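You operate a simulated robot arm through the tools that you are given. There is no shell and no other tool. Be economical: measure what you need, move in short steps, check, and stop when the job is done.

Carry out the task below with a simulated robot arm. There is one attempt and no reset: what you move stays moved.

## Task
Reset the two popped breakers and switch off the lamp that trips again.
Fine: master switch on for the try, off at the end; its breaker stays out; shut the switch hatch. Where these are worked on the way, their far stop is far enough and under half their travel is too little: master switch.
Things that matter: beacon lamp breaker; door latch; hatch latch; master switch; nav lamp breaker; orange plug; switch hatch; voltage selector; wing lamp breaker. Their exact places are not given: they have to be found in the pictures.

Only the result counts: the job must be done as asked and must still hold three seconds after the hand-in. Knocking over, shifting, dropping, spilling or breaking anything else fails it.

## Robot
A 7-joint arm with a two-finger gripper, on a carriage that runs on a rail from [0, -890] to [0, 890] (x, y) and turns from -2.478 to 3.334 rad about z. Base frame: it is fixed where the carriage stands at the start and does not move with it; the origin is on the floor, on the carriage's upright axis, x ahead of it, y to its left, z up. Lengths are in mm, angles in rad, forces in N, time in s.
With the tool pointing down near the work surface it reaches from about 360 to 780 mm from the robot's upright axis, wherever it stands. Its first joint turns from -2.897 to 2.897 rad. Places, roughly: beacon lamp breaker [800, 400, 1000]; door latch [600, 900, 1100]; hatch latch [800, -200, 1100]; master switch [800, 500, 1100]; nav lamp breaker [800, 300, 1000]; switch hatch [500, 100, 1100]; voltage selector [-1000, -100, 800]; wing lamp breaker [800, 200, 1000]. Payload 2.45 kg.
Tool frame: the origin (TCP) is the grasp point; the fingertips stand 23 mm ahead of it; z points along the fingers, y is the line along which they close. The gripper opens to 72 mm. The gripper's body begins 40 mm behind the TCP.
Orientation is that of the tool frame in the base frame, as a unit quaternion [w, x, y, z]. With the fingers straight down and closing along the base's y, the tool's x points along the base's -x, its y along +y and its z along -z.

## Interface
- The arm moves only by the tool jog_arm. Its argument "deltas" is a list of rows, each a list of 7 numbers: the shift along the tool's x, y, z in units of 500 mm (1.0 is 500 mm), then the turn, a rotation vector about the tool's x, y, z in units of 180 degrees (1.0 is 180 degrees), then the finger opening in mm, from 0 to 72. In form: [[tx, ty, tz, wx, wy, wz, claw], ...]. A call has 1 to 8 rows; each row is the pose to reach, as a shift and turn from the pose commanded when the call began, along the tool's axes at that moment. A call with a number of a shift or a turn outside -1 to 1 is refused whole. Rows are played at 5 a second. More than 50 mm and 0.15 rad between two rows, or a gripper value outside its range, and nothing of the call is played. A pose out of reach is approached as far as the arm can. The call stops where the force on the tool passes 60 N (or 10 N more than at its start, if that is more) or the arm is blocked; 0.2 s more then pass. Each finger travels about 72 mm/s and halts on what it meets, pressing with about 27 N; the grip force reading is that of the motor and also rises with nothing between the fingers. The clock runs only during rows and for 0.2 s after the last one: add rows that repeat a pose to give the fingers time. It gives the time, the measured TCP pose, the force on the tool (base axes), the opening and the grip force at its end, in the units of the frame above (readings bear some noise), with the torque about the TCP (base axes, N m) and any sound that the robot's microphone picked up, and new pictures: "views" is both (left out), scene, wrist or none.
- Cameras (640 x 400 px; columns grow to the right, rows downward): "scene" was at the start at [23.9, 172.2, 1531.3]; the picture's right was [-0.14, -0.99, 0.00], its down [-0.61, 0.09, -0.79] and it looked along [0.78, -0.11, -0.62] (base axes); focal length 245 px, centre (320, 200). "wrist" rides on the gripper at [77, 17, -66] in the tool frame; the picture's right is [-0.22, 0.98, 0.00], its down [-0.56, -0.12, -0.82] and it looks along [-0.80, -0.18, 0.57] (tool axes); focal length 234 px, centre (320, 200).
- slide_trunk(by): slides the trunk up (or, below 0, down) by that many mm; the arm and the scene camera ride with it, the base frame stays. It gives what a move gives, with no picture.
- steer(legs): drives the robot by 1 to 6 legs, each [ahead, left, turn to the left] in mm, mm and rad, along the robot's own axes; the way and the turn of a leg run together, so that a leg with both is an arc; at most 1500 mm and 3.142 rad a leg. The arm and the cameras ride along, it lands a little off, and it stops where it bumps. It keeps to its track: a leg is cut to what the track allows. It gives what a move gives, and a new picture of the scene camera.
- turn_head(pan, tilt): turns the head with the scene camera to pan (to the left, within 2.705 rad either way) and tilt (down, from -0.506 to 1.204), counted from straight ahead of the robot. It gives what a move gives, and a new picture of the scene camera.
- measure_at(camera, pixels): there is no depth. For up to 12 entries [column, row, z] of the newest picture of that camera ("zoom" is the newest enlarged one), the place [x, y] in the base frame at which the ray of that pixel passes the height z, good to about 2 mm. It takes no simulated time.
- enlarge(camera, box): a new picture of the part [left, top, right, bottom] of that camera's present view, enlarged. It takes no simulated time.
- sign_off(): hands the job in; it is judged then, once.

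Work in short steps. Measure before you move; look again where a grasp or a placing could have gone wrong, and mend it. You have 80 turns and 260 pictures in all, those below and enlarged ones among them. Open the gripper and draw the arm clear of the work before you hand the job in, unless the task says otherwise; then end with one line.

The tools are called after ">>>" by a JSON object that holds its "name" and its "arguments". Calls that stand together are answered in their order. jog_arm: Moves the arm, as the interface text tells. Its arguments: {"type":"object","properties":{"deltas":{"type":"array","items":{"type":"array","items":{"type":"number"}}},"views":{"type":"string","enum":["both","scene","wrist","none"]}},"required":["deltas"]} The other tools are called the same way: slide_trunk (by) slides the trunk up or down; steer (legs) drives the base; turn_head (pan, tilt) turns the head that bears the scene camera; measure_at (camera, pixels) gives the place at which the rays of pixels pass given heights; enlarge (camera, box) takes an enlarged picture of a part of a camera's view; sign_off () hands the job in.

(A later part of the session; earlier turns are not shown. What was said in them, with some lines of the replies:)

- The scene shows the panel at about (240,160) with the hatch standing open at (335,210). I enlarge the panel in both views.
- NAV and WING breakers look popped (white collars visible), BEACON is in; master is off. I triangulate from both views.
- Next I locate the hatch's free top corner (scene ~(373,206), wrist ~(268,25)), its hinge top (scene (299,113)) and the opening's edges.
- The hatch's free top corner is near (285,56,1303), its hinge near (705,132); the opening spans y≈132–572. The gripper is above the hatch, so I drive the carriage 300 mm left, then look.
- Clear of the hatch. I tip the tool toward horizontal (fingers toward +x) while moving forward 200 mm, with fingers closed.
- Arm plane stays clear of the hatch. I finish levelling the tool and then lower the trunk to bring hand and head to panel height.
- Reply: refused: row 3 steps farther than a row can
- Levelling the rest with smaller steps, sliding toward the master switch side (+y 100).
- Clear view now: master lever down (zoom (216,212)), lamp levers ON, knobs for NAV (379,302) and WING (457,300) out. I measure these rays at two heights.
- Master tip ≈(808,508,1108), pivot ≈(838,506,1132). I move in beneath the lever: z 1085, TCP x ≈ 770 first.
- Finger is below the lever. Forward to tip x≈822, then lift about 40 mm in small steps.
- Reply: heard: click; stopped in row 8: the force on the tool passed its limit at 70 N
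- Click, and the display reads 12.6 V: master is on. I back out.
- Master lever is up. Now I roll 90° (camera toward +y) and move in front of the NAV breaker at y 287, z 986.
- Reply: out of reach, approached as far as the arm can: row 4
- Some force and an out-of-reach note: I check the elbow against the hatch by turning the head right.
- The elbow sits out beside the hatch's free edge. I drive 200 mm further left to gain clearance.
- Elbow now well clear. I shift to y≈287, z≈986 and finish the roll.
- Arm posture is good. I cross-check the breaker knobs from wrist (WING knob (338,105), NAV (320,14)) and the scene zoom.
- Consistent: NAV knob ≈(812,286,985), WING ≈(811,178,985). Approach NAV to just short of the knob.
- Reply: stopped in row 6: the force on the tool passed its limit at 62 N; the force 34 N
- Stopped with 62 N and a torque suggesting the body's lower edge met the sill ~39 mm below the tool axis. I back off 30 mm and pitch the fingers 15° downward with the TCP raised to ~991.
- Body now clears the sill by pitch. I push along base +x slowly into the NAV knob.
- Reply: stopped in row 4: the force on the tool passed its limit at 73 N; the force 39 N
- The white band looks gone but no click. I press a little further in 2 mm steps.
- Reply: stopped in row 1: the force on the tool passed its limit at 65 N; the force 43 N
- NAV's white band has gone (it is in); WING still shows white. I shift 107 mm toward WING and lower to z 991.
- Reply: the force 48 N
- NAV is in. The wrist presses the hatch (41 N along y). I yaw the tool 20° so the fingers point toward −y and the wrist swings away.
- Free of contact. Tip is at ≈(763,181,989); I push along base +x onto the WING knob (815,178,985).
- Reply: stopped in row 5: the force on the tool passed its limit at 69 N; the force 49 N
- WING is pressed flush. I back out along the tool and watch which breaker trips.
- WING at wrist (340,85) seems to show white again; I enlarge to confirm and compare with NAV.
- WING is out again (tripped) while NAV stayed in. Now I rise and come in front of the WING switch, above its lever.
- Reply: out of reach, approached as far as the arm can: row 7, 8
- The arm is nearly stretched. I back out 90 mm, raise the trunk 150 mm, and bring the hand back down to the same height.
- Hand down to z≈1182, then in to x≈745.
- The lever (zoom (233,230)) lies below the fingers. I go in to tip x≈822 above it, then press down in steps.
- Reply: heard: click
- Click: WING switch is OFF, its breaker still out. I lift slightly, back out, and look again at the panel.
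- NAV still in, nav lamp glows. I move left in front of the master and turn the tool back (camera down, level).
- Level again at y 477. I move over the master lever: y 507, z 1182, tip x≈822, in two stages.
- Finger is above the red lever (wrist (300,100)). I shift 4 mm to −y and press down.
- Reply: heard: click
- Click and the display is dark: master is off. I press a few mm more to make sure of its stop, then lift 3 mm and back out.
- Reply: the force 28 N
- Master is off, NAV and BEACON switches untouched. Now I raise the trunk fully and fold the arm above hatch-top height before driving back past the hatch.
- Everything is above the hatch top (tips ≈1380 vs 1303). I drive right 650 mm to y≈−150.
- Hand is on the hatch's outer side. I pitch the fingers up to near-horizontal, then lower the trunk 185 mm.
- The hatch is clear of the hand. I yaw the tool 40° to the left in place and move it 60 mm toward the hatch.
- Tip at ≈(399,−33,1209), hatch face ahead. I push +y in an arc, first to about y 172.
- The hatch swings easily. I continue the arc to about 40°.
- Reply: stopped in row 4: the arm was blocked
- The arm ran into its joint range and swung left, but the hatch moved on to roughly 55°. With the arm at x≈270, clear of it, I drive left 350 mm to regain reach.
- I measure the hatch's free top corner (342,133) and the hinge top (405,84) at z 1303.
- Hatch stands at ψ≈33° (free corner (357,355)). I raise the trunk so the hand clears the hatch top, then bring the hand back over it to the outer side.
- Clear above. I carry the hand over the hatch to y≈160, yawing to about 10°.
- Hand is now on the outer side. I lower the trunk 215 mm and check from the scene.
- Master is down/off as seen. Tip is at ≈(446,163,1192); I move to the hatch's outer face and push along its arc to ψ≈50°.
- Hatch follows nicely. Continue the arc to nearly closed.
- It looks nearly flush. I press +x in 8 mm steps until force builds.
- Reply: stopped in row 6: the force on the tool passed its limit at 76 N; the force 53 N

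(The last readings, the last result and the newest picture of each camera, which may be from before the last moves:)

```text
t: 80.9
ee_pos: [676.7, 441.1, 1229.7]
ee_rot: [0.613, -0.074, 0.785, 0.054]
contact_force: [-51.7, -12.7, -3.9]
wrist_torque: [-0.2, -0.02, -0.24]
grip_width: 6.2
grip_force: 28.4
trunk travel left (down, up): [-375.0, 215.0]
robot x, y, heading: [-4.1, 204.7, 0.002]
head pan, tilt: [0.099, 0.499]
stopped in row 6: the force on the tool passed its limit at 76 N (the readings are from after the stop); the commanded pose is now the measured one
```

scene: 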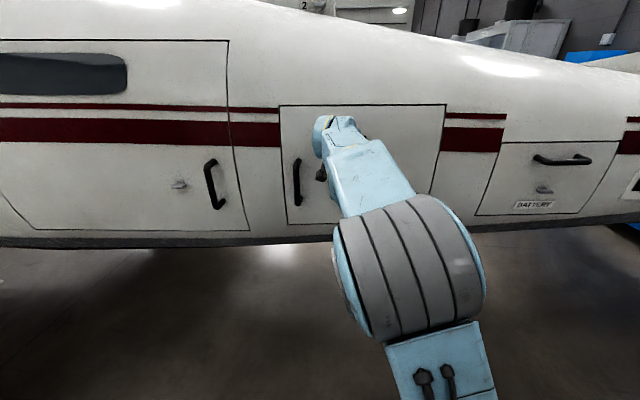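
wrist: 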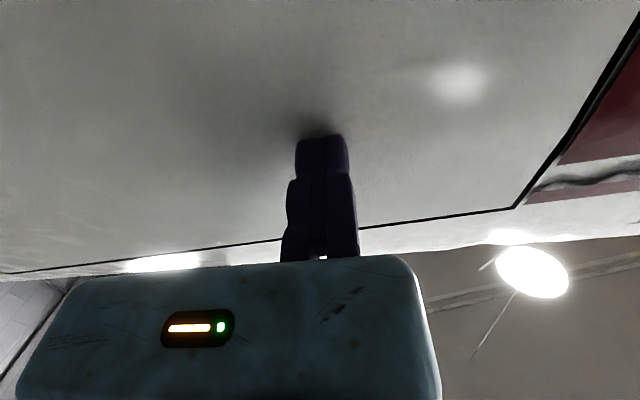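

Hatch is hard against its stop. I back off straight 200 mm, open the gripper and look.

>>> {"name": "jog_arm", "arguments": {"deltas": [[0, 0, -0.06, 0, 0, 0, 0], [0, 0, -0.14, 0, 0, 0, 0], [0, 0, -0.22, 0, 0, 0, 20], [0, 0, -0.3, 0, 0, 0, 40], [0, 0, -0.38, 0, 0, 0, 60], [0, 0, -0.44, 0, 0, 0, 70], [0, -0.1, -0.44, 0, 0, 0, 70], [0, -0.2, -0.44, 0, 0, 0, 70]], "views": "both"}}

>>> {"name": "enlarge", "arguments": {"camera": "scene", "box": [250, 90, 470, 250]}}

```text
t: 82.7
ee_pos: [488.8, 309.5, 1282.0]
ee_rot: [0.612, -0.075, 0.786, 0.052]
contact_force: [0.3, 0.5, 0.3]
wrist_torque: [-0.03, 0.03, -0.06]
grip_width: 70.2
grip_force: 0.0
trunk travel left (down, up): [-375.0, 215.0]
robot x, y, heading: [1.3, 200.2, -0.005]
head pan, tilt: [0.099, 0.499]
```

scene: 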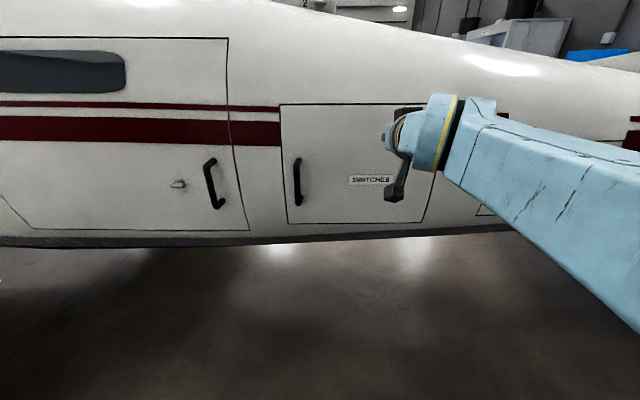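
wrist: 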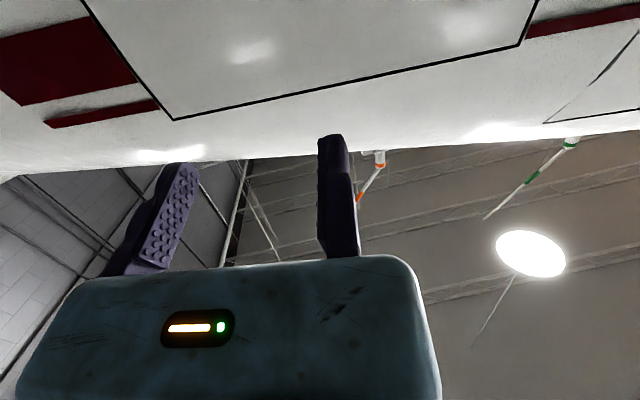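

```text
2.50 times, centred on (360, 170) of scene
```

zoom: 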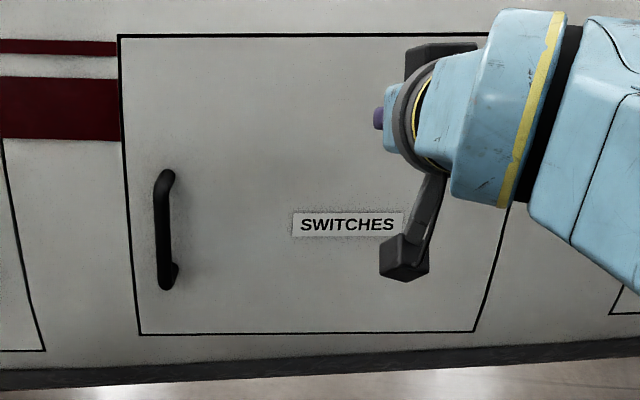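

The hatch sits flush, the arm is clear and the gripper is open. Handing in.

>>> {"name": "sign_off", "arguments": {}}

```text
The job is handed in.
```

The job is handed in: NAV and WING breakers were both reset with the master on, NAV held and WING tripped again, so I switched the WING lamp off and left its breaker out. The master is back off and the switch hatch is shut flush.
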